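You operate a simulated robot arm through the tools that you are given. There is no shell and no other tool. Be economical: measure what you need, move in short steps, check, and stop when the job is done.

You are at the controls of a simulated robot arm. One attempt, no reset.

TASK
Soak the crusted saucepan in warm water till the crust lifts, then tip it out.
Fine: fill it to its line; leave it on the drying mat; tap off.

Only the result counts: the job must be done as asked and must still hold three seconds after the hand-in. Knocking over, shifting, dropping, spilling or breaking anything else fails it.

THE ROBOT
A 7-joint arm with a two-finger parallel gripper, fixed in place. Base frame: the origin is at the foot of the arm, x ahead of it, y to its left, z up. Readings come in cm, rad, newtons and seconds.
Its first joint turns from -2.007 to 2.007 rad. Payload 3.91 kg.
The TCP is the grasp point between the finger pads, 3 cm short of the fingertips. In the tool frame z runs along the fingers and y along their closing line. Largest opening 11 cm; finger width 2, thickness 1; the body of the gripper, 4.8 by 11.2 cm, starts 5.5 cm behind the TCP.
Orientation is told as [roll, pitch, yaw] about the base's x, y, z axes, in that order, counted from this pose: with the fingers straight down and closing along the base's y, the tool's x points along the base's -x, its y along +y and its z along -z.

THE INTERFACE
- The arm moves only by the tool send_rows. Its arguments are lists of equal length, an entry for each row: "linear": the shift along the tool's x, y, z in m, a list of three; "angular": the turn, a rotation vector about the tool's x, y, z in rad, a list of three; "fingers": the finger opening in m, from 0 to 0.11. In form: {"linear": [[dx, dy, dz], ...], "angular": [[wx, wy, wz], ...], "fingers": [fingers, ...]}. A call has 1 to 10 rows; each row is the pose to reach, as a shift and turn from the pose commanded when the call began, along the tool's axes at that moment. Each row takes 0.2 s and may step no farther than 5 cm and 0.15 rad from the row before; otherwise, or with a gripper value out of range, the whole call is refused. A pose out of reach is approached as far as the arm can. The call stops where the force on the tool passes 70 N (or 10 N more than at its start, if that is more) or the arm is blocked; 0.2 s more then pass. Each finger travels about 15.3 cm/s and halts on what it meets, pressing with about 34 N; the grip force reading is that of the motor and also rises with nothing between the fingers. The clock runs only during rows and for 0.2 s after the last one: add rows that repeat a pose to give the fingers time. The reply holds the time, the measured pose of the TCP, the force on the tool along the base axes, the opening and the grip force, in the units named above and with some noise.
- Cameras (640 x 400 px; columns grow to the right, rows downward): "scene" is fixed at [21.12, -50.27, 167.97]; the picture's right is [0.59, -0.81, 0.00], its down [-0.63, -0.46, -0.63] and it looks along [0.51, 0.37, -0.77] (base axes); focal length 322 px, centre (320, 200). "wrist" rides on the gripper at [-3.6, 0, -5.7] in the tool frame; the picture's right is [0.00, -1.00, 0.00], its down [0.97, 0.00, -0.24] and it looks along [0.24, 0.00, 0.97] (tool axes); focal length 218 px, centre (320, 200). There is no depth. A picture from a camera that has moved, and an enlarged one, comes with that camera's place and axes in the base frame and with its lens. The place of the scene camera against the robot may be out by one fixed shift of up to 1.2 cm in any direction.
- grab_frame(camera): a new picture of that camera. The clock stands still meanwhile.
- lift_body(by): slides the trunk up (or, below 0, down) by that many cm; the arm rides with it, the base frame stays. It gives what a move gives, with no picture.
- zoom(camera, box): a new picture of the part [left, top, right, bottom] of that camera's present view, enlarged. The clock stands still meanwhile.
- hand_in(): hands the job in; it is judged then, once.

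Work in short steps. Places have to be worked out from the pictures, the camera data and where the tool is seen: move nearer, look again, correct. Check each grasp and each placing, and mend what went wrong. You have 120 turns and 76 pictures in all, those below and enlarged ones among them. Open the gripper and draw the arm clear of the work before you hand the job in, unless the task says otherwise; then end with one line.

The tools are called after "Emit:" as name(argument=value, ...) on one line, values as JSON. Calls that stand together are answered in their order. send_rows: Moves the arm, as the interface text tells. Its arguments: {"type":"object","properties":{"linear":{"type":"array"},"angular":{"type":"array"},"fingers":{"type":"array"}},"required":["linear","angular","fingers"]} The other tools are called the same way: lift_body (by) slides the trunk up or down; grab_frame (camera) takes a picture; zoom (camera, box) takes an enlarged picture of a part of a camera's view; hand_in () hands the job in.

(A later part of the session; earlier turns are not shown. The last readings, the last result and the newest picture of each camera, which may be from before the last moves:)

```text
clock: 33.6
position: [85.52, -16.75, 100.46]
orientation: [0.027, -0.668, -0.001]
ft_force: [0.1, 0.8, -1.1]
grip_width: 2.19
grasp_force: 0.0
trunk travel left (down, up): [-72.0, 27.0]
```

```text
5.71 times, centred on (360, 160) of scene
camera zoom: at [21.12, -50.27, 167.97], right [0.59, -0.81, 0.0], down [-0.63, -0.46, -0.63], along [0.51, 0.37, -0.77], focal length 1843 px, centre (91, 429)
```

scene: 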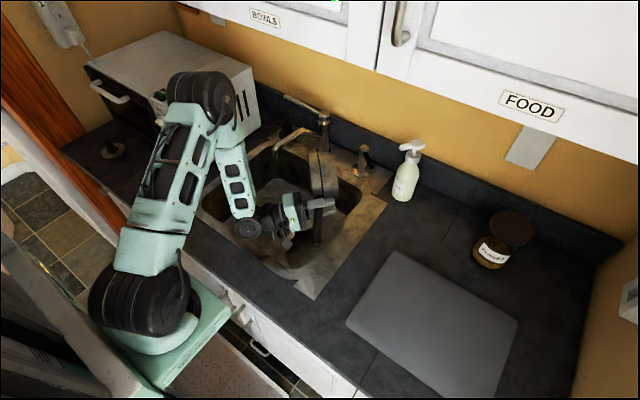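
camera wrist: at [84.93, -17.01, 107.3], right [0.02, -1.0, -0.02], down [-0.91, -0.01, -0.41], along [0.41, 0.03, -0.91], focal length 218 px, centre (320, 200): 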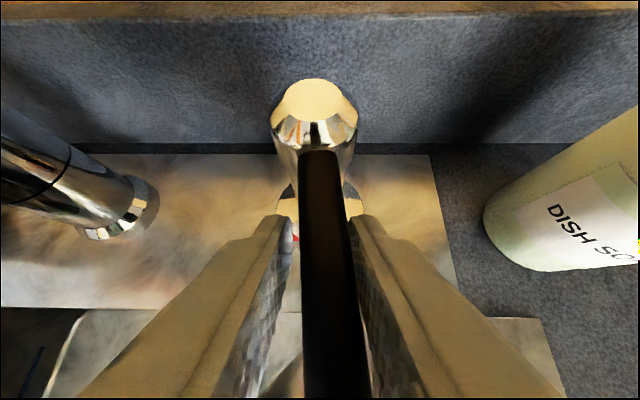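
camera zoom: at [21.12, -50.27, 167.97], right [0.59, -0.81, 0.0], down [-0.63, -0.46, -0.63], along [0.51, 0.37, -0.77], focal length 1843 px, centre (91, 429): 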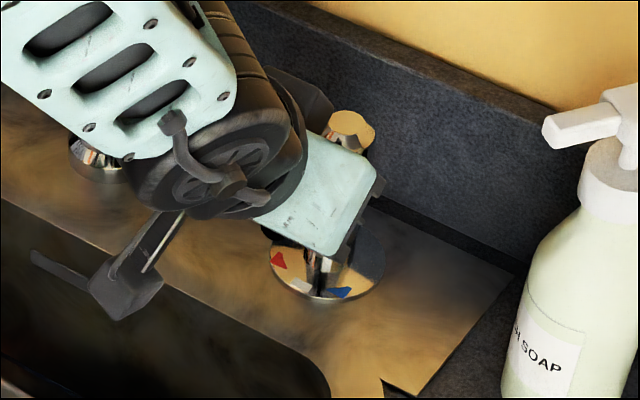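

The lever now faces front, leaning about 0.4 cm right. I'll close a little more to centre it, open up and back off upward.

Emit:
send_rows(linear=[[0, 0.001, 0], [0, 0.001, 0], [0, 0.001, 0], [0, 0.001, 0], [0, 0.001, 0], [0.02, 0.001, -0.025], [0.04, 0.001, -0.05], [0.06, 0.001, -0.08]], angular=[[0, 0, 0], [0, 0, 0], [0, 0, 0], [0, 0, 0], [0, 0, 0], [0, 0, 0], [0, 0, 0], [0, 0, 0]], fingers=[0.013, 0.013, 0.013, 0.04, 0.04, 0.04, 0.04, 0.04])

Emit:
grab_frame(camera="wrist")

```text
clock: 35.4
position: [75.85, -17.1, 102.84]
orientation: [0.028, -0.665, 0.001]
ft_force: [0.9, 0.1, -0.3]
grip_width: 3.99
grasp_force: 0.0
trunk travel left (down, up): [-72.0, 27.0]
```

```text
34 pictures are left
camera wrist: at [75.17, -17.2, 109.79], right [0.02, -1.0, -0.02], down [-0.91, -0.01, -0.41], along [0.41, 0.03, -0.91], focal length 218 px, centre (320, 200)
```

wrist: 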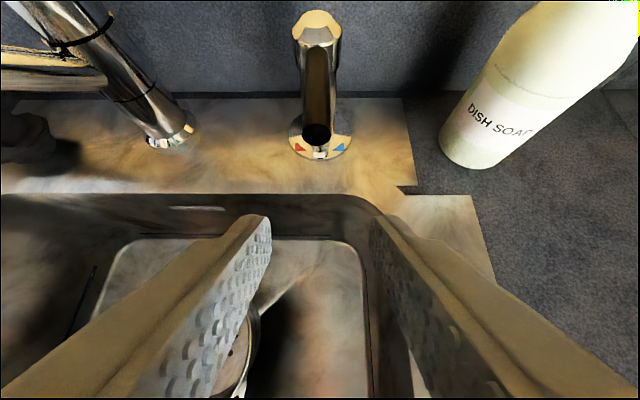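

The mixer lever now points at white (warm). Next is the tap's top lever, so I'll rise and move left for a close look.

Emit:
send_rows(linear=[[0, 0, -0.045], [0, 0, -0.09], [-0.004, 0.02, -0.13], [-0.008, 0.06, -0.15], [-0.012, 0.105, -0.16], [-0.016, 0.15, -0.17], [-0.016, 0.195, -0.18], [-0.016, 0.231, -0.18]], angular=[[0, 0, 0], [0, 0, 0], [0, 0, 0], [0, 0, 0], [0, 0, 0], [0, 0, 0], [0, 0, 0], [0, 0, 0]], fingers=[0.04, 0.04, 0.03, 0.02, 0.01, 0, 0, 0])

Emit:
grab_frame(camera="wrist")

Emit:
grab_frame(camera="scene")

```text
clock: 37.2
position: [65.53, 5.52, 118.59]
orientation: [0.025, -0.668, -0.002]
ft_force: [0.8, 1.0, 0.9]
grip_width: 0.0
grasp_force: 34.0
trunk travel left (down, up): [-72.0, 27.0]
```

```text
33 pictures are left
camera wrist: at [64.92, 5.3, 125.49], right [0.02, -1.0, -0.02], down [-0.91, -0.01, -0.41], along [0.41, 0.03, -0.91], focal length 218 px, centre (320, 200)
```

wrist: 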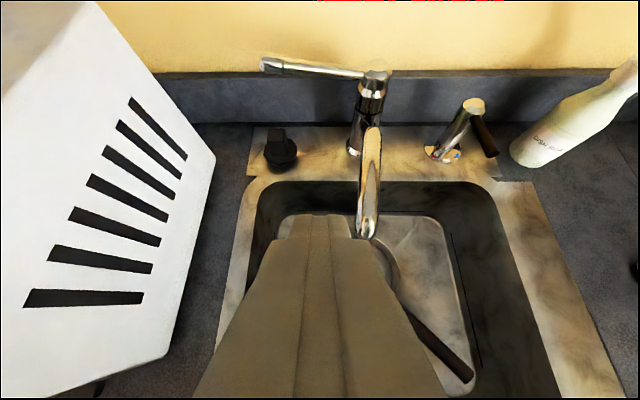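

```text
32 pictures are left
```

scene: 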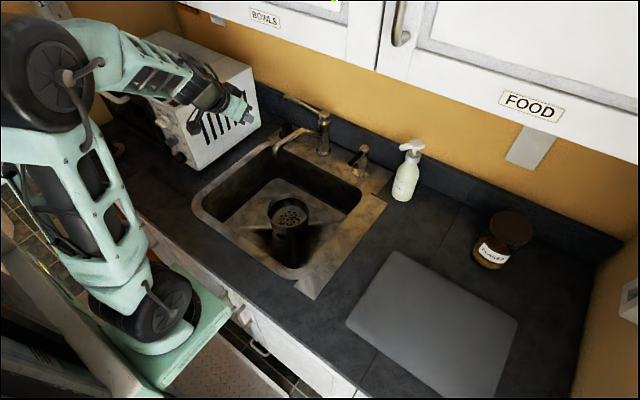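

Emit:
zoom(camera="wrist", box=[240, 40, 440, 165])

```text
3.20 times, centred on (340, 102) of wrist
camera zoom: at [64.92, 5.3, 125.49], right [0.02, -1.0, -0.02], down [-0.91, -0.01, -0.41], along [0.41, 0.03, -0.91], focal length 698 px, centre (256, 512)
```

zoom: 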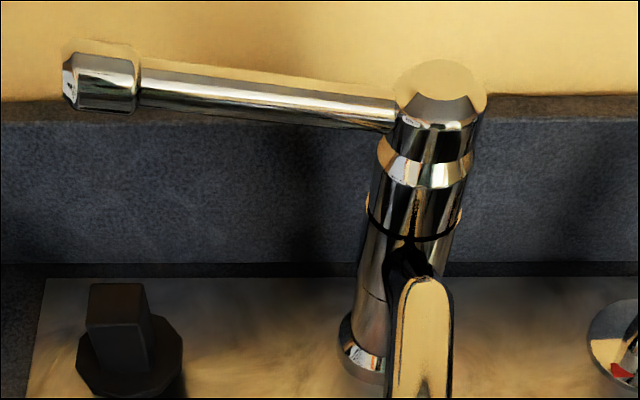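

The lever sits on the tap's swivelling top cap, at roughly x 88.7–91, y 12, z 108, with the axis at about (91.3, -1). I'll bring closed fingers over and behind it to pull it forward.

Emit:
send_rows(linear=[[-0.032, 0.006, 0.03], [-0.064, 0.012, 0.06], [-0.096, 0.018, 0.09], [-0.126, 0.024, 0.12], [-0.158, 0.03, 0.15], [-0.189, 0.035, 0.18], [-0.189, 0.035, 0.18]], angular=[[0, 0, 0], [0, 0, 0], [0, 0, 0], [0, 0, 0], [0, 0, 0], [0, 0, 0], [0, 0, 0]], fingers=[0, 0, 0, 0, 0, 0, 0])

Emit:
grab_frame(camera="wrist")

Emit:
zoom(camera="scene", box=[250, 70, 370, 170])

```text
clock: 38.8
position: [90.89, 9.75, 115.41]
orientation: [0.021, -0.655, 0.007]
ft_force: [0.1, 0.1, -0.9]
grip_width: 0.01
grasp_force: 33.7
trunk travel left (down, up): [-72.0, 27.0]
```

```text
30 pictures are left
camera wrist: at [90.42, 9.52, 122.32], right [0.02, -1.0, -0.02], down [-0.92, -0.01, -0.4], along [0.4, 0.02, -0.92], focal length 218 px, centre (320, 200)
```

wrist: 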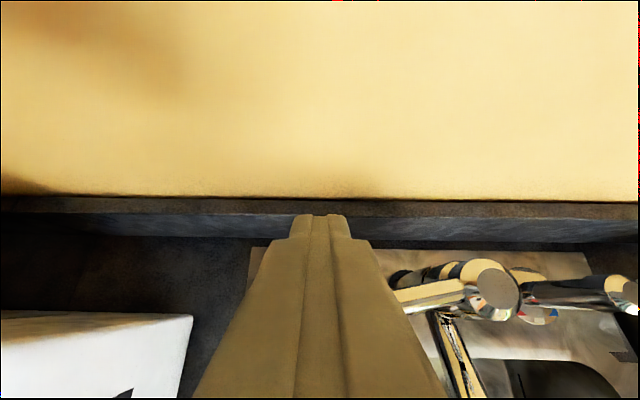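

```text
4.00 times, centred on (310, 120) of scene
camera zoom: at [21.12, -50.27, 167.97], right [0.59, -0.81, 0.0], down [-0.63, -0.46, -0.63], along [0.51, 0.37, -0.77], focal length 1290 px, centre (360, 520)
```

zoom: 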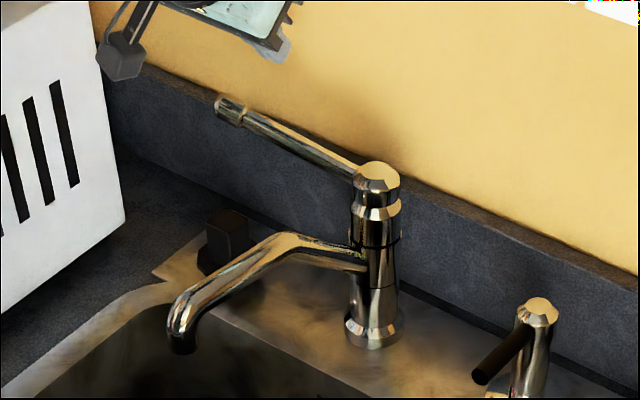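

The lever runs nearly straight left at x ≈ 90, z ≈ 107. I'll move the fingertips down just behind it.

Emit:
send_rows(linear=[[-0.009, -0.002, 0.007], [0.006, -0.002, 0.026], [0.019, -0.002, 0.042], [0.031, -0.002, 0.057], [0.031, -0.002, 0.057]], angular=[[0, 0, 0], [0, 0, 0], [0, 0, 0], [0, 0, 0], [0, 0, 0]], fingers=[0, 0, 0, 0, 0])

Emit:
zoom(camera="scene", box=[250, 70, 370, 170])

```text
clock: 40.0
position: [92.55, 9.47, 109.85]
orientation: [0.026, -0.667, 0.002]
ft_force: [0.3, 0.2, 0.4]
grip_width: 0.0
grasp_force: 33.6
trunk travel left (down, up): [-72.0, 27.0]
```

```text
4.00 times, centred on (310, 120) of scene
camera zoom: at [21.12, -50.27, 167.97], right [0.59, -0.81, 0.0], down [-0.63, -0.46, -0.63], along [0.51, 0.37, -0.77], focal length 1290 px, centre (360, 520)
```

zoom: 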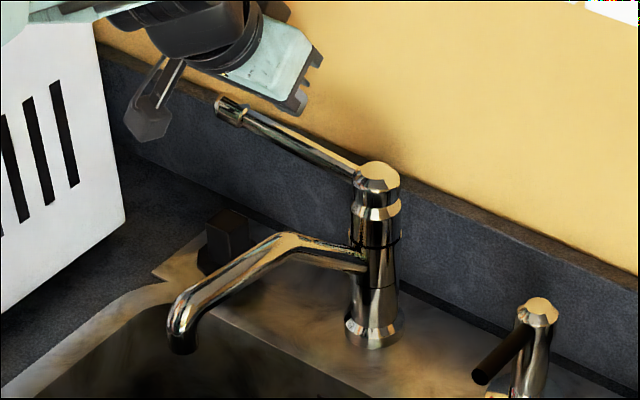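

The fingertips are behind the lever but only level with it. I'll go 2 cm deeper, then pull forward along the arc.

Emit:
send_rows(linear=[[0.006, 0, 0.008], [0.012, 0, 0.016], [0.012, 0, 0.016]], angular=[[0, 0, 0], [0, 0, 0], [0, 0, 0]], fingers=[0, 0, 0])

Emit:
send_rows(linear=[[0.008, 0, -0.006], [0.016, 0, -0.012], [0.024, 0, -0.018], [0.032, 0, -0.025], [0.032, 0, -0.025]], angular=[[0, 0, 0], [0, 0, 0], [0, 0, 0], [0, 0, 0], [0, 0, 0]], fingers=[0, 0, 0, 0, 0])

Emit:
zoom(camera="scene", box=[230, 70, 370, 240])

```text
clock: 40.8
position: [92.74, 9.59, 108.04]
orientation: [0.029, -0.666, -0.002]
ft_force: [3.6, -0.1, 5.0]
grip_width: 0.0
grasp_force: 33.6
trunk travel left (down, up): [-72.0, 27.0]
```

```text
clock: 41.3
position: [91.94, 9.18, 108.98]
orientation: [0.036, -0.693, -0.009]
ft_force: [4.5, -2.6, 8.2]
grip_width: 0.03
grasp_force: 34.1
trunk travel left (down, up): [-72.0, 27.0]
stopped in row 2: the force on the tool passed its limit (the readings are from after the stop); the commanded pose is now the measured one
```

```text
2.35 times, centred on (300, 155) of scene
camera zoom: at [21.12, -50.27, 167.97], right [0.59, -0.81, 0.0], down [-0.63, -0.46, -0.63], along [0.51, 0.37, -0.77], focal length 759 px, centre (367, 306)
```

zoom: 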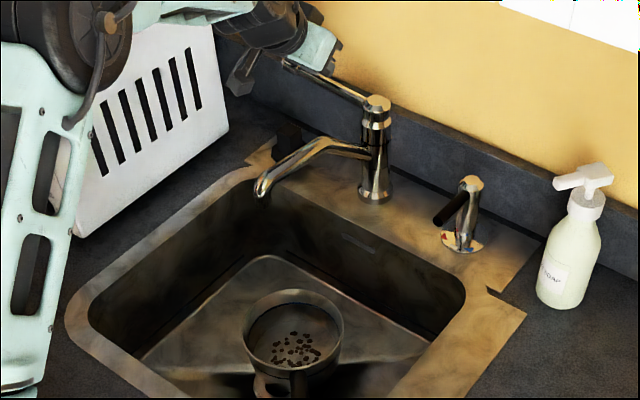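

Pulling forward is blocked (over 70 N, lever unmoved), so it probably lifts instead. I'll back out up and away to prepare a near-horizontal straddle of the lever, with one finger above and one below.

Emit:
send_rows(linear=[[-0.004, 0, 0.003], [-0.02, 0, -0.016], [-0.036, 0, -0.035], [-0.014, 0, -0.079], [0.017, 0, -0.105], [0.0475, 0, -0.13], [0.078, 0, -0.156]], angular=[[0, 0, 0], [0, 0, 0], [0, 0, 0], [0, 0, 0], [0, 0, 0], [0, 0, 0], [0, 0, 0]], fingers=[0, 0, 0, 0, 0.01, 0.02, 0.035])

Emit:
zoom(camera="wrist", box=[200, 0, 500, 200])

```text
clock: 42.9
position: [75.92, 8.9, 115.74]
orientation: [0.037, -0.69, -0.011]
ft_force: [1.0, 0.6, -0.5]
grip_width: 3.52
grasp_force: 0.0
trunk travel left (down, up): [-72.0, 27.0]
```

```text
2.00 times, centred on (350, 100) of wrist
camera zoom: at [75.09, 8.58, 122.55], right [0.01, -1.0, -0.03], down [-0.9, 0.0, -0.43], along [0.43, 0.03, -0.9], focal length 436 px, centre (260, 400)
```

zoom: 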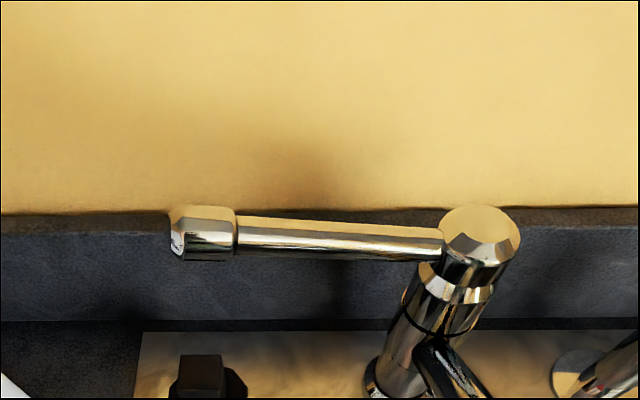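

The lever runs from the cap at about (91, -1, 106) to its tip at about (88.9, 11.7, 109). I'll pitch the tool toward horizontal, then roll 90° so that the fingers close vertically.

Emit:
send_rows(linear=[[0, 0, 0], [0, 0, 0], [0, 0, 0], [0, 0, 0]], angular=[[0, -0.15, 0], [0, -0.3, 0], [0, -0.45, 0], [0, -0.6, 0]], fingers=[0.035, 0.035, 0.035, 0.035])

Emit:
send_rows(linear=[[0, 0, 0], [0, 0, 0], [0, 0, 0], [0, 0, 0], [0, 0, 0], [0, 0, 0], [0, 0, 0], [0, 0, 0], [0, 0, 0], [0, 0, 0]], angular=[[0, 0, 0.15], [0, 0, 0.3], [0, 0, 0.45], [0, 0, 0.6], [0, 0, 0.75], [0, 0, 0.9], [0, 0, 1.05], [0, 0, 1.2], [0, 0, 1.35], [0, 0, 1.5]], fingers=[0.045, 0.045, 0.045, 0.045, 0.045, 0.045, 0.045, 0.045, 0.045, 0.045])

Emit:
grab_frame(camera="wrist")

```text
clock: 43.9
position: [76.72, 6.34, 116.01]
orientation: [0.094, -1.295, -0.124]
ft_force: [0.0, 0.1, -0.2]
grip_width: 3.51
grasp_force: 0.1
trunk travel left (down, up): [-72.0, 27.0]
```

```text
clock: 46.1
position: [75.93, 8.9, 115.74]
orientation: [1.292, -0.039, -1.536]
ft_force: [-0.1, 0.0, 0.0]
grip_width: 4.5
grasp_force: 0.1
trunk travel left (down, up): [-72.0, 27.0]
```

```text
25 pictures are left
camera wrist: at [70.61, 5.18, 117.64], right [-0.28, -0.05, -0.96], down [-0.26, 0.96, 0.03], along [0.92, 0.26, -0.28], focal length 218 px, centre (320, 200)
```

wrist: 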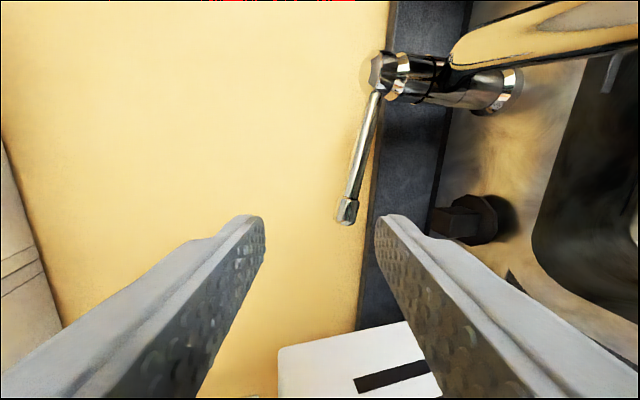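

The fingers are now one above and one below, with the lever lying between their planes. I'll align and advance to straddle it near its end.

Emit:
send_rows(linear=[[-0.002, -0.029, 0.01], [-0.002, -0.029, 0.05], [-0.002, -0.029, 0.09], [-0.002, -0.029, 0.12], [-0.002, -0.029, 0.15], [-0.002, -0.029, 0.15]], angular=[[0, 0, 0], [0, 0, 0], [0, 0, 0], [0, 0, 0], [0, 0, 0], [0, 0, 0]], fingers=[0.05, 0.05, 0.05, 0.05, 0.05, 0.05])

Emit:
grab_frame(camera="wrist")

```text
clock: 47.5
position: [89.61, 8.87, 108.86]
orientation: [1.29, -0.04, -1.538]
ft_force: [0.1, -0.4, -0.2]
grip_width: 5.03
grasp_force: 0.1
trunk travel left (down, up): [-72.0, 27.0]
```

```text
24 pictures are left
camera wrist: at [84.32, 5.19, 110.72], right [-0.28, -0.05, -0.96], down [-0.26, 0.96, 0.03], along [0.92, 0.26, -0.28], focal length 218 px, centre (320, 200)
```

wrist: 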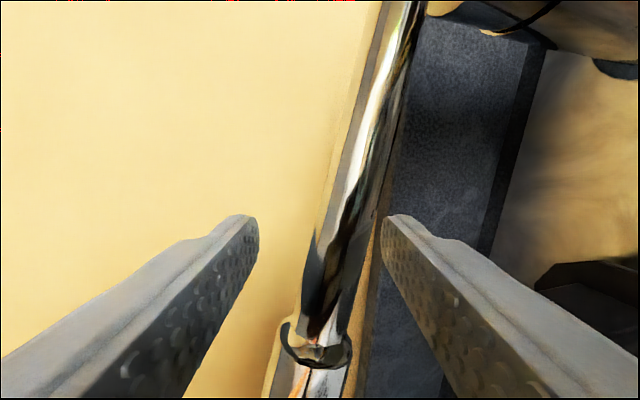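

The lever is between the fingers. I'll lift slowly in small steps and watch the force.

Emit:
send_rows(linear=[[0, 0.008, -0.002], [0, 0.015, -0.004], [0, 0.02, -0.006], [0, 0.025, -0.007], [0, 0.029, -0.008]], angular=[[0, 0, 0], [0, 0, 0], [0, 0, 0], [0, 0, 0], [0, 0, 0]], fingers=[0.05, 0.05, 0.05, 0.05, 0.05])

Emit:
zoom(camera="scene", box=[230, 70, 370, 240])

```text
clock: 48.7
position: [89.49, 9.13, 111.8]
orientation: [1.29, -0.041, -1.537]
ft_force: [-2.1, 1.2, -2.3]
grip_width: 5.13
grasp_force: 1.4
trunk travel left (down, up): [-72.0, 27.0]
```

```text
2.35 times, centred on (300, 155) of scene
camera zoom: at [21.12, -50.27, 167.97], right [0.59, -0.81, 0.0], down [-0.63, -0.46, -0.63], along [0.51, 0.37, -0.77], focal length 759 px, centre (367, 306)
```

zoom: 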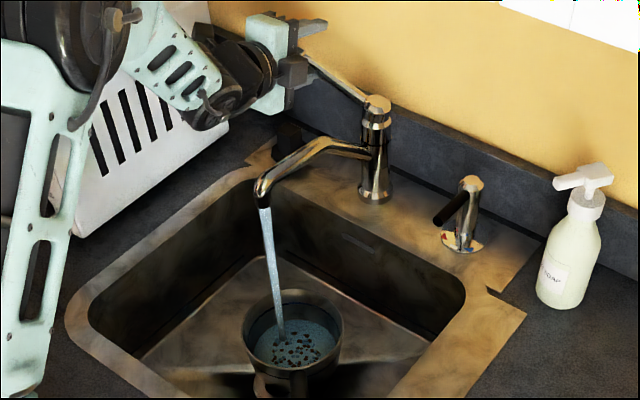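

Lifting opens the tap and water runs into the pan. I'll let it run in short bursts, checking the level against the line.

Emit:
send_rows(linear=[[0, 0, 0], [0, 0, 0], [0, 0, 0]], angular=[[0, 0, 0], [0, 0, 0], [0, 0, 0]], fingers=[0.05, 0.05, 0.05])

Emit:
zoom(camera="scene", box=[266, 188, 316, 248])

```text
clock: 49.5
position: [89.6, 9.04, 111.91]
orientation: [1.29, -0.041, -1.536]
ft_force: [-1.1, 1.4, -1.4]
grip_width: 5.08
grasp_force: 0.4
trunk travel left (down, up): [-72.0, 27.0]
```

```text
6.67 times, centred on (291, 218) of scene
camera zoom: at [21.12, -50.27, 167.97], right [0.59, -0.81, 0.0], down [-0.63, -0.46, -0.63], along [0.51, 0.37, -0.77], focal length 2150 px, centre (513, 80)
```

zoom: 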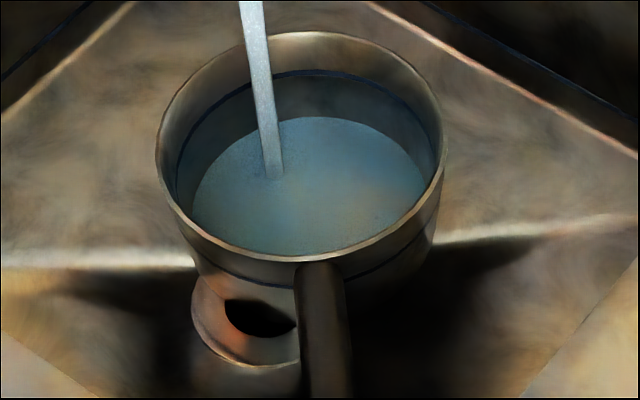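

The water now covers the crust. I'll continue briefly and watch whether the surface edge climbs toward the line.

Emit:
send_rows(linear=[[0, 0, 0], [0, 0, 0], [0, 0, 0]], angular=[[0, 0, 0], [0, 0, 0], [0, 0, 0]], fingers=[0.05, 0.05, 0.05])

Emit:
zoom(camera="scene", box=[266, 188, 316, 248])

```text
clock: 50.3
position: [89.65, 9.05, 111.83]
orientation: [1.289, -0.039, -1.536]
ft_force: [-0.8, 1.4, -1.5]
grip_width: 5.03
grasp_force: 0.4
trunk travel left (down, up): [-72.0, 27.0]
```

```text
6.67 times, centred on (291, 218) of scene
camera zoom: at [21.12, -50.27, 167.97], right [0.59, -0.81, 0.0], down [-0.63, -0.46, -0.63], along [0.51, 0.37, -0.77], focal length 2150 px, centre (513, 80)
```

zoom: 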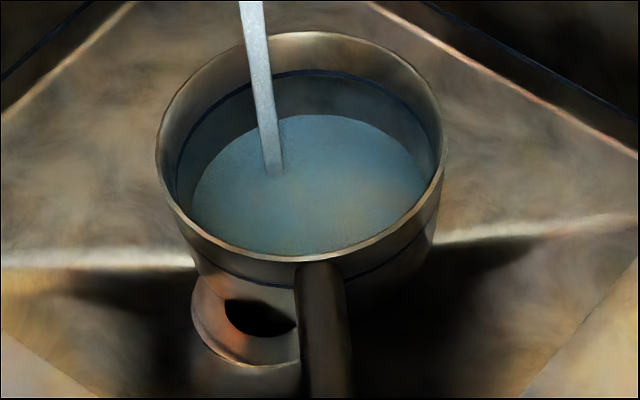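

The surface edge rises slowly, at about 2 px per 0.8 s with roughly 43 px to the line. I'll run longer and re-measure.

Emit:
send_rows(linear=[[0, 0, 0], [0, 0, 0], [0, 0, 0], [0, 0, 0], [0, 0, 0], [0, 0, 0], [0, 0, 0], [0, 0, 0], [0, 0, 0], [0, 0, 0]], angular=[[0, 0, 0], [0, 0, 0], [0, 0, 0], [0, 0, 0], [0, 0, 0], [0, 0, 0], [0, 0, 0], [0, 0, 0], [0, 0, 0], [0, 0, 0]], fingers=[0.05, 0.05, 0.05, 0.05, 0.05, 0.05, 0.05, 0.05, 0.05, 0.05])

Emit:
zoom(camera="scene", box=[266, 188, 316, 248])

```text
clock: 52.5
position: [89.54, 9.14, 111.8]
orientation: [1.288, -0.041, -1.538]
ft_force: [-0.4, -0.3, -0.5]
grip_width: 5.05
grasp_force: 0.9
trunk travel left (down, up): [-72.0, 27.0]
```

```text
6.67 times, centred on (291, 218) of scene
camera zoom: at [21.12, -50.27, 167.97], right [0.59, -0.81, 0.0], down [-0.63, -0.46, -0.63], along [0.51, 0.37, -0.77], focal length 2150 px, centre (513, 80)
```

zoom: 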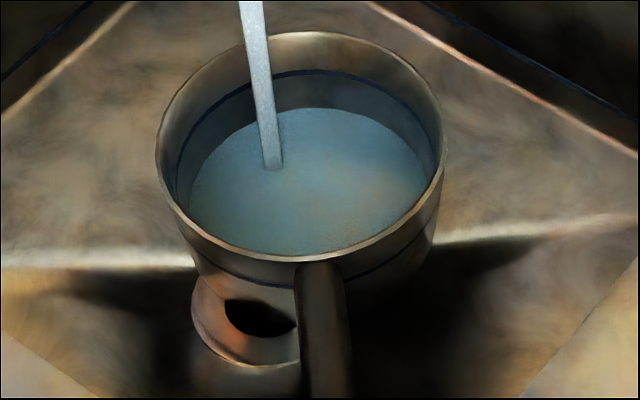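

Rate is about 3.4 px/s, with about 34 px to go. I'll run two more bursts and check.

Emit:
send_rows(linear=[[0, 0, 0], [0, 0, 0], [0, 0, 0], [0, 0, 0], [0, 0, 0], [0, 0, 0], [0, 0, 0], [0, 0, 0], [0, 0, 0], [0, 0, 0]], angular=[[0, 0, 0], [0, 0, 0], [0, 0, 0], [0, 0, 0], [0, 0, 0], [0, 0, 0], [0, 0, 0], [0, 0, 0], [0, 0, 0], [0, 0, 0]], fingers=[0.05, 0.05, 0.05, 0.05, 0.05, 0.05, 0.05, 0.05, 0.05, 0.05])

Emit:
send_rows(linear=[[0, 0, 0], [0, 0, 0], [0, 0, 0], [0, 0, 0], [0, 0, 0], [0, 0, 0], [0, 0, 0], [0, 0, 0], [0, 0, 0], [0, 0, 0]], angular=[[0, 0, 0], [0, 0, 0], [0, 0, 0], [0, 0, 0], [0, 0, 0], [0, 0, 0], [0, 0, 0], [0, 0, 0], [0, 0, 0], [0, 0, 0]], fingers=[0.05, 0.05, 0.05, 0.05, 0.05, 0.05, 0.05, 0.05, 0.05, 0.05])

Emit:
zoom(camera="scene", box=[266, 188, 316, 248])

```text
clock: 54.7
position: [89.56, 9.06, 111.78]
orientation: [1.291, -0.04, -1.539]
ft_force: [0.0, -0.1, 0.0]
grip_width: 5.02
grasp_force: 0.0
trunk travel left (down, up): [-72.0, 27.0]
```

```text
clock: 56.9
position: [89.62, 9.03, 111.92]
orientation: [1.289, -0.04, -1.536]
ft_force: [0.0, -0.4, 0.0]
grip_width: 5.03
grasp_force: 0.6
trunk travel left (down, up): [-72.0, 27.0]
```

```text
6.67 times, centred on (291, 218) of scene
camera zoom: at [21.12, -50.27, 167.97], right [0.59, -0.81, 0.0], down [-0.63, -0.46, -0.63], along [0.51, 0.37, -0.77], focal length 2150 px, centre (513, 80)
```

zoom: 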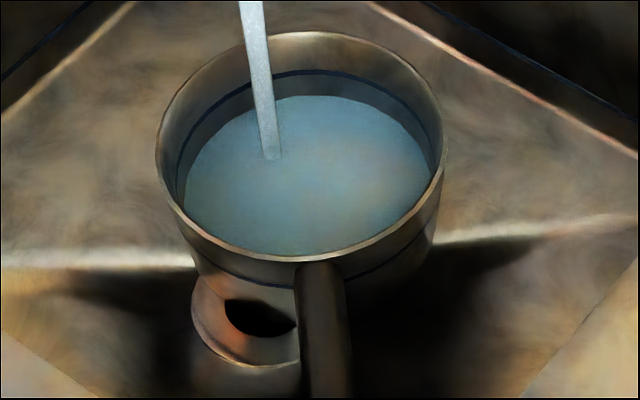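

The edge is at row 95 and the line at about 73. I'll run two more bursts.

Emit:
send_rows(linear=[[0, 0, 0], [0, 0, 0], [0, 0, 0], [0, 0, 0], [0, 0, 0], [0, 0, 0], [0, 0, 0], [0, 0, 0], [0, 0, 0], [0, 0, 0]], angular=[[0, 0, 0], [0, 0, 0], [0, 0, 0], [0, 0, 0], [0, 0, 0], [0, 0, 0], [0, 0, 0], [0, 0, 0], [0, 0, 0], [0, 0, 0]], fingers=[0.05, 0.05, 0.05, 0.05, 0.05, 0.05, 0.05, 0.05, 0.05, 0.05])

Emit:
send_rows(linear=[[0, 0, 0], [0, 0, 0], [0, 0, 0], [0, 0, 0], [0, 0, 0], [0, 0, 0], [0, 0, 0], [0, 0, 0], [0, 0, 0], [0, 0, 0]], angular=[[0, 0, 0], [0, 0, 0], [0, 0, 0], [0, 0, 0], [0, 0, 0], [0, 0, 0], [0, 0, 0], [0, 0, 0], [0, 0, 0], [0, 0, 0]], fingers=[0.05, 0.05, 0.05, 0.05, 0.05, 0.05, 0.05, 0.05, 0.05, 0.05])

Emit:
zoom(camera="scene", box=[276, 190, 306, 220])

```text
clock: 59.1
position: [89.53, 9.1, 111.8]
orientation: [1.291, -0.04, -1.537]
ft_force: [0.3, -0.2, -0.7]
grip_width: 5.0
grasp_force: 0.8
trunk travel left (down, up): [-72.0, 27.0]
```

```text
clock: 61.3
position: [89.52, 8.96, 111.8]
orientation: [1.29, -0.039, -1.537]
ft_force: [-0.3, 0.2, -0.9]
grip_width: 5.02
grasp_force: 0.3
trunk travel left (down, up): [-72.0, 27.0]
```

```text
13.33 times, centred on (291, 205) of scene
camera zoom: at [21.12, -50.27, 167.97], right [0.59, -0.81, 0.0], down [-0.63, -0.46, -0.63], along [0.51, 0.37, -0.77], focal length 4300 px, centre (707, 133)
```

zoom: 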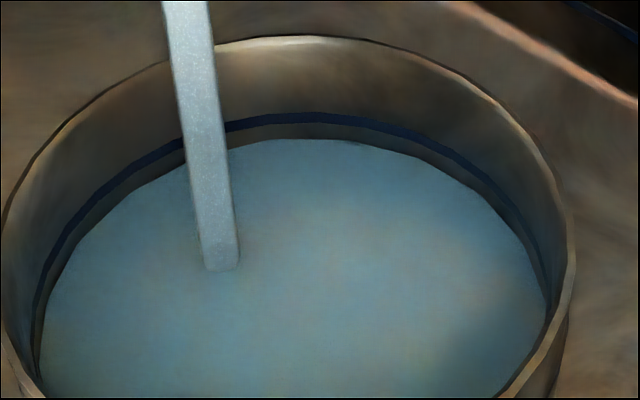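

The water is about 1 cm-scale short of the line (edge row 140, line 112–124, about 5 px/s). I'll narrow the fingers around the lever while keeping the lower finger in place, so that I can shut it promptly, and then recheck.

Emit:
send_rows(linear=[[0, -0.004, 0.001], [0, -0.008, 0.002], [0, -0.012, 0.0035], [0, -0.012, 0.0035], [0, -0.012, 0.0035], [0, -0.012, 0.0035], [0, -0.012, 0.0035], [0, -0.012, 0.0035], [0, -0.012, 0.0035]], angular=[[0, 0, 0], [0, 0, 0], [0, 0, 0], [0, 0, 0], [0, 0, 0], [0, 0, 0], [0, 0, 0], [0, 0, 0], [0, 0, 0]], fingers=[0.043, 0.035, 0.026, 0.026, 0.026, 0.026, 0.026, 0.026, 0.026])

Emit:
zoom(camera="scene", box=[276, 190, 306, 220])

```text
clock: 63.3
position: [89.58, 9.04, 110.44]
orientation: [1.287, -0.04, -1.535]
ft_force: [-0.2, 13.4, -11.2]
grip_width: 2.81
grasp_force: 45.3
trunk travel left (down, up): [-72.0, 27.0]
```

```text
13.33 times, centred on (291, 205) of scene
camera zoom: at [21.12, -50.27, 167.97], right [0.59, -0.81, 0.0], down [-0.63, -0.46, -0.63], along [0.51, 0.37, -0.77], focal length 4300 px, centre (707, 133)
```

zoom: 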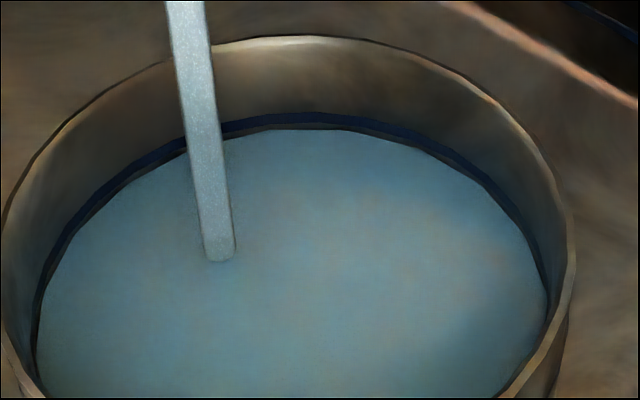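

The edge is at row 130, just under the line, and the lever is lightly held. I'll wait 1.4 s more, then push the lever down to shut.

Emit:
send_rows(linear=[[0, 0, 0], [0, 0, 0], [0, 0, 0], [0, 0, 0], [0, 0, 0], [0, 0, 0], [0, 0, 0], [0, -0.006, 0.002], [0, -0.011, 0.003], [0, -0.016, 0.005]], angular=[[0, 0, 0], [0, 0, 0], [0, 0, 0], [0, 0, 0], [0, 0, 0], [0, 0, 0], [0, 0, 0], [0, 0, 0], [0, 0, 0], [0, 0, 0]], fingers=[0.03, 0.03, 0.03, 0.03, 0.03, 0.03, 0.03, 0.03, 0.03, 0.03])

Emit:
zoom(camera="scene", box=[266, 180, 316, 230])

```text
clock: 65.5
position: [89.57, 8.96, 108.74]
orientation: [1.29, -0.042, -1.539]
ft_force: [0.0, -1.6, 0.3]
grip_width: 2.99
grasp_force: 0.2
trunk travel left (down, up): [-72.0, 27.0]
```

```text
8.00 times, centred on (291, 205) of scene
camera zoom: at [21.12, -50.27, 167.97], right [0.59, -0.81, 0.0], down [-0.63, -0.46, -0.63], along [0.51, 0.37, -0.77], focal length 2580 px, centre (552, 160)
```

zoom: 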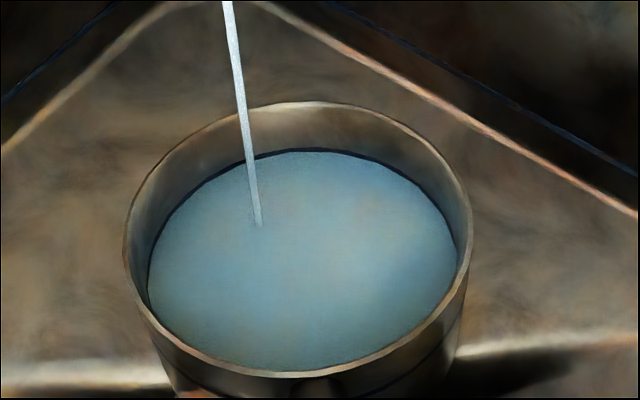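

The stream is thinner but still running, and the level is at the line. I'll push the lever the rest of the way down now.

Emit:
send_rows(linear=[[0, -0.008, 0.002], [0, -0.014, 0.004]], angular=[[0, 0, 0], [0, 0, 0]], fingers=[0.03, 0.03])

Emit:
zoom(camera="scene", box=[256, 120, 326, 230])

```text
clock: 66.1
position: [89.77, 8.83, 107.81]
orientation: [1.294, -0.038, -1.538]
ft_force: [0.5, -0.8, 14.0]
grip_width: 3.62
grasp_force: 5.6
trunk travel left (down, up): [-72.0, 27.0]
```

```text
3.64 times, centred on (291, 175) of scene
camera zoom: at [21.12, -50.27, 167.97], right [0.59, -0.81, 0.0], down [-0.63, -0.46, -0.63], along [0.51, 0.37, -0.77], focal length 1173 px, centre (426, 291)
```

zoom: 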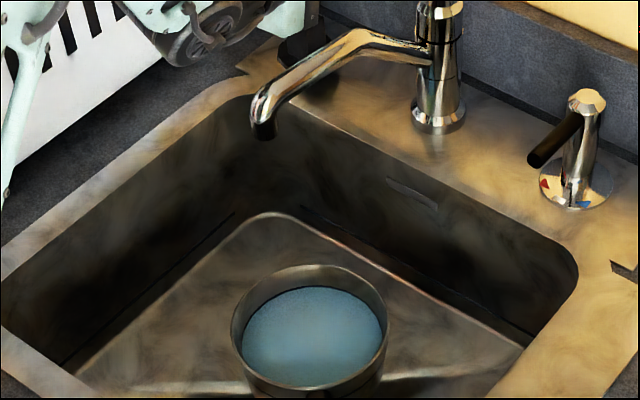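

The stream has stopped and the lever is against its stop. I'll open, withdraw from the lever straight back, and check the level.

Emit:
send_rows(linear=[[0, 0.002, 0], [0, 0.003, 0], [0, 0.003, -0.04], [0, 0.003, -0.08], [0, 0.003, -0.12], [0, 0.003, -0.15]], angular=[[0, 0, 0], [0, 0, 0], [0, 0, 0], [0, 0, 0], [0, 0, 0], [0, 0, 0]], fingers=[0.055, 0.055, 0.055, 0.055, 0.055, 0.055])

Emit:
zoom(camera="scene", box=[261, 180, 321, 240])

```text
clock: 67.5
position: [75.32, 8.49, 111.88]
orientation: [1.288, -0.04, -1.537]
ft_force: [0.6, -0.4, -0.2]
grip_width: 5.5
grasp_force: 0.0
trunk travel left (down, up): [-72.0, 27.0]
```

```text
6.67 times, centred on (291, 210) of scene
camera zoom: at [21.12, -50.27, 167.97], right [0.59, -0.81, 0.0], down [-0.63, -0.46, -0.63], along [0.51, 0.37, -0.77], focal length 2150 px, centre (513, 133)
```

zoom: 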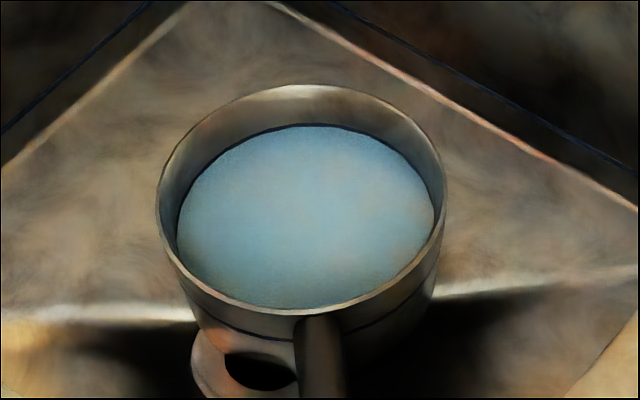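

The water sits right on the line and the tap is off. While it soaks, I'll raise and unwind the tool back to pointing down.

Emit:
send_rows(linear=[[0, 0.03, -0.01], [0, 0.04, -0.02], [0, 0.04, -0.02], [0, 0.04, -0.02], [0, 0.04, -0.02], [0, 0.04, -0.02], [0, 0.04, -0.02], [0, 0.04, -0.02], [0, 0.04, -0.02], [0, 0.04, -0.02]], angular=[[0, 0, -0.15], [0, 0, -0.3], [0, 0, -0.45], [0, 0, -0.6], [0, 0, -0.75], [0, 0, -0.9], [0, 0, -1.05], [0, 0, -1.2], [0, 0, -1.35], [0, 0, -1.5]], fingers=[0.05, 0.05, 0.05, 0.05, 0.05, 0.05, 0.05, 0.05, 0.05, 0.05])

Emit:
send_rows(linear=[[0, 0, 0], [0, 0, 0], [0, 0, 0], [0, 0, 0], [0, 0, 0], [0, 0, 0], [0, 0, 0], [0, 0, 0], [0, 0, 0]], angular=[[0, 0.15, 0], [0, 0.3, 0], [0, 0.45, 0], [0, 0.6, 0], [0, 0.75, 0], [0, 0.9, 0], [0, 1.05, 0], [0, 1.2, 0], [0, 1.29, 0]], fingers=[0.05, 0.05, 0.05, 0.05, 0.05, 0.05, 0.05, 0.05, 0.05])

```text
clock: 69.7
position: [74.53, 8.71, 116.3]
orientation: [0.091, -1.289, -0.074]
ft_force: [-0.3, 0.0, 1.0]
grip_width: 5.03
grasp_force: 0.0
trunk travel left (down, up): [-72.0, 27.0]
```

```text
clock: 71.7
position: [70.72, 9.04, 113.93]
orientation: [-0.018, 0.059, 0.075]
ft_force: [-0.6, -0.6, -0.4]
grip_width: 4.99
grasp_force: 0.1
trunk travel left (down, up): [-72.0, 27.0]
```

The crust needs time. I'll level the tool and move it away from the spout toward the handle pre-grasp point.

Emit:
send_rows(linear=[[0.02, -0.03, 0], [0.04, -0.06, 0], [0.06, -0.09, 0], [0.08, -0.12, 0], [0.1, -0.15, 0], [0.12, -0.18, 0], [0.143, -0.21, 0]], angular=[[-0.018, -0.059, 0], [-0.018, -0.059, 0], [-0.018, -0.059, 0], [-0.018, -0.059, 0], [-0.018, -0.059, 0], [-0.018, -0.059, 0], [-0.018, -0.059, 0]], fingers=[0.05, 0.05, 0.05, 0.05, 0.05, 0.05, 0.05])

Emit:
send_rows(linear=[[0, 0, 0], [0, 0, 0], [0, 0, 0], [0, 0, 0], [0, 0, 0]], angular=[[0, 0, -0.15], [0, 0, -0.3], [0, 0, -0.45], [0, 0, -0.6], [0, 0, -0.71]], fingers=[0.05, 0.05, 0.05, 0.05, 0.05])

Emit:
grab_frame(camera="wrist")

```text
clock: 73.3
position: [60.49, -12.51, 115.87]
orientation: [0.045, -0.061, 0.012]
ft_force: [0.7, 0.4, 0.7]
grip_width: 5.02
grasp_force: 0.0
trunk travel left (down, up): [-72.0, 27.0]
```

```text
clock: 74.5
position: [60.41, -12.48, 115.79]
orientation: [-0.006, -0.077, 0.724]
ft_force: [-0.5, 0.2, 0.9]
grip_width: 4.99
grasp_force: 0.0
trunk travel left (down, up): [-72.0, 27.0]
```

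```text
13 pictures are left
camera wrist: at [62.9, -10.41, 121.83], right [0.66, -0.75, 0.0], down [-0.74, -0.65, 0.17], along [-0.12, -0.11, -0.99], focal length 218 px, centre (320, 200)
```

wrist: 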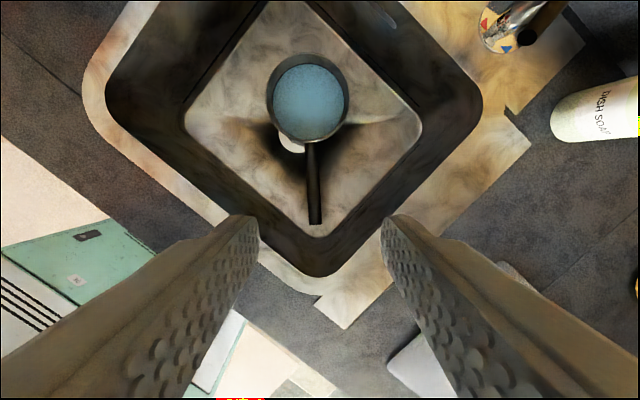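

Pan filled, no crust floating yet. I'll level the tool and let it soak several seconds before looking again.

Emit:
send_rows(linear=[[0, 0, 0], [0, 0, 0], [0, 0, 0], [0, 0, 0], [0, 0, 0], [0, 0, 0], [0, 0, 0], [0, 0, 0], [0, 0, 0], [0, 0, 0]], angular=[[0, 0.077, -0.06], [0, 0.077, -0.06], [0, 0.077, -0.06], [0, 0.077, -0.06], [0, 0.077, -0.06], [0, 0.077, -0.06], [0, 0.077, -0.06], [0, 0.077, -0.06], [0, 0.077, -0.06], [0, 0.077, -0.06]], fingers=[0.05, 0.05, 0.05, 0.05, 0.05, 0.05, 0.05, 0.05, 0.05, 0.05])

Emit:
send_rows(linear=[[0, 0, 0], [0, 0, 0], [0, 0, 0], [0, 0, 0], [0, 0, 0], [0, 0, 0], [0, 0, 0], [0, 0, 0], [0, 0, 0], [0, 0, 0]], angular=[[0, 0, 0], [0, 0, 0], [0, 0, 0], [0, 0, 0], [0, 0, 0], [0, 0, 0], [0, 0, 0], [0, 0, 0], [0, 0, 0], [0, 0, 0]], fingers=[0.05, 0.05, 0.05, 0.05, 0.05, 0.05, 0.05, 0.05, 0.05, 0.05])

Emit:
send_rows(linear=[[0, 0, 0], [0, 0, 0], [0, 0, 0], [0, 0, 0], [0, 0, 0], [0, 0, 0], [0, 0, 0], [0, 0, 0], [0, 0, 0], [0, 0, 0]], angular=[[0, 0, 0], [0, 0, 0], [0, 0, 0], [0, 0, 0], [0, 0, 0], [0, 0, 0], [0, 0, 0], [0, 0, 0], [0, 0, 0], [0, 0, 0]], fingers=[0.05, 0.05, 0.05, 0.05, 0.05, 0.05, 0.05, 0.05, 0.05, 0.05])

Emit:
zoom(camera="wrist", box=[240, 30, 380, 150])

```text
clock: 76.7
position: [60.55, -12.59, 115.62]
orientation: [-0.003, 0.004, 0.784]
ft_force: [-0.1, 0.3, 0.6]
grip_width: 5.02
grasp_force: 0.1
trunk travel left (down, up): [-72.0, 27.0]
```

```text
clock: 78.9
position: [60.54, -12.47, 115.79]
orientation: [-0.005, 0.003, 0.784]
ft_force: [0.2, -0.2, -0.4]
grip_width: 5.0
grasp_force: 0.1
trunk travel left (down, up): [-72.0, 27.0]
```

```text
clock: 81.1
position: [60.54, -12.5, 115.72]
orientation: [-0.005, 0.004, 0.784]
ft_force: [-0.1, -0.3, -0.3]
grip_width: 5.03
grasp_force: 0.1
trunk travel left (down, up): [-72.0, 27.0]
```

```text
3.33 times, centred on (310, 90) of wrist
camera zoom: at [63.08, -9.95, 121.54], right [0.71, -0.71, 0.01], down [-0.69, -0.68, 0.24], along [-0.17, -0.18, -0.97], focal length 728 px, centre (353, 567)
```

zoom: 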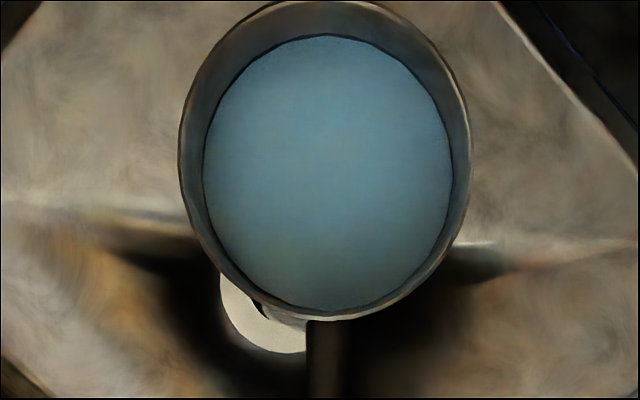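

Still no crust on the surface, so I'll soak longer.

Emit:
send_rows(linear=[[0, 0, 0], [0, 0, 0], [0, 0, 0], [0, 0, 0], [0, 0, 0], [0, 0, 0], [0, 0, 0], [0, 0, 0], [0, 0, 0], [0, 0, 0]], angular=[[0, 0, 0], [0, 0, 0], [0, 0, 0], [0, 0, 0], [0, 0, 0], [0, 0, 0], [0, 0, 0], [0, 0, 0], [0, 0, 0], [0, 0, 0]], fingers=[0.05, 0.05, 0.05, 0.05, 0.05, 0.05, 0.05, 0.05, 0.05, 0.05])

Emit:
send_rows(linear=[[0, 0, 0], [0, 0, 0], [0, 0, 0], [0, 0, 0], [0, 0, 0], [0, 0, 0], [0, 0, 0], [0, 0, 0], [0, 0, 0], [0, 0, 0]], angular=[[0, 0, 0], [0, 0, 0], [0, 0, 0], [0, 0, 0], [0, 0, 0], [0, 0, 0], [0, 0, 0], [0, 0, 0], [0, 0, 0], [0, 0, 0]], fingers=[0.05, 0.05, 0.05, 0.05, 0.05, 0.05, 0.05, 0.05, 0.05, 0.05])

Emit:
send_rows(linear=[[0, 0, 0], [0, 0, 0], [0, 0, 0], [0, 0, 0], [0, 0, 0], [0, 0, 0], [0, 0, 0], [0, 0, 0], [0, 0, 0], [0, 0, 0]], angular=[[0, 0, 0], [0, 0, 0], [0, 0, 0], [0, 0, 0], [0, 0, 0], [0, 0, 0], [0, 0, 0], [0, 0, 0], [0, 0, 0], [0, 0, 0]], fingers=[0.05, 0.05, 0.05, 0.05, 0.05, 0.05, 0.05, 0.05, 0.05, 0.05])

Emit:
send_rows(linear=[[0, 0, 0], [0, 0, 0], [0, 0, 0], [0, 0, 0], [0, 0, 0], [0, 0, 0], [0, 0, 0], [0, 0, 0], [0, 0, 0], [0, 0, 0]], angular=[[0, 0, 0], [0, 0, 0], [0, 0, 0], [0, 0, 0], [0, 0, 0], [0, 0, 0], [0, 0, 0], [0, 0, 0], [0, 0, 0], [0, 0, 0]], fingers=[0.05, 0.05, 0.05, 0.05, 0.05, 0.05, 0.05, 0.05, 0.05, 0.05])

Emit:
send_rows(linear=[[0, 0, 0], [0, 0, 0], [0, 0, 0], [0, 0, 0], [0, 0, 0], [0, 0, 0], [0, 0, 0], [0, 0, 0], [0, 0, 0], [0, 0, 0]], angular=[[0, 0, 0], [0, 0, 0], [0, 0, 0], [0, 0, 0], [0, 0, 0], [0, 0, 0], [0, 0, 0], [0, 0, 0], [0, 0, 0], [0, 0, 0]], fingers=[0.05, 0.05, 0.05, 0.05, 0.05, 0.05, 0.05, 0.05, 0.05, 0.05])

Emit:
zoom(camera="wrist", box=[240, 30, 380, 150])

```text
clock: 83.3
position: [60.44, -12.58, 115.73]
orientation: [-0.005, 0.004, 0.784]
ft_force: [0.2, -0.7, -0.8]
grip_width: 5.02
grasp_force: 0.1
trunk travel left (down, up): [-72.0, 27.0]
```

```text
clock: 85.5
position: [60.49, -12.6, 115.72]
orientation: [-0.006, 0.004, 0.784]
ft_force: [-0.8, -0.1, -0.9]
grip_width: 5.01
grasp_force: 0.1
trunk travel left (down, up): [-72.0, 27.0]
```

```text
clock: 87.7
position: [60.52, -12.41, 115.76]
orientation: [-0.004, 0.004, 0.784]
ft_force: [0.8, 0.2, 0.5]
grip_width: 5.0
grasp_force: 0.0
trunk travel left (down, up): [-72.0, 27.0]
```

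```text
clock: 89.9
position: [60.54, -12.5, 115.7]
orientation: [-0.006, 0.004, 0.785]
ft_force: [-0.3, -0.3, 0.1]
grip_width: 5.02
grasp_force: 0.0
trunk travel left (down, up): [-72.0, 27.0]
```

```text
clock: 92.1
position: [60.51, -12.52, 115.67]
orientation: [-0.006, 0.002, 0.784]
ft_force: [0.7, -0.7, -0.5]
grip_width: 5.01
grasp_force: 0.1
trunk travel left (down, up): [-72.0, 27.0]
```

```text
3.33 times, centred on (310, 90) of wrist
camera zoom: at [63.08, -9.95, 121.54], right [0.71, -0.71, 0.01], down [-0.69, -0.68, 0.24], along [-0.17, -0.18, -0.97], focal length 728 px, centre (353, 567)
```

zoom: 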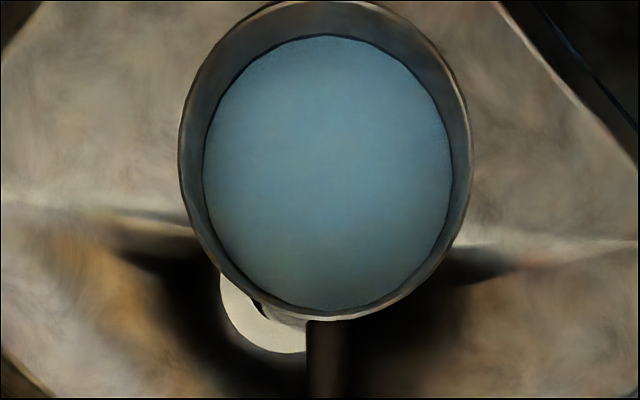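

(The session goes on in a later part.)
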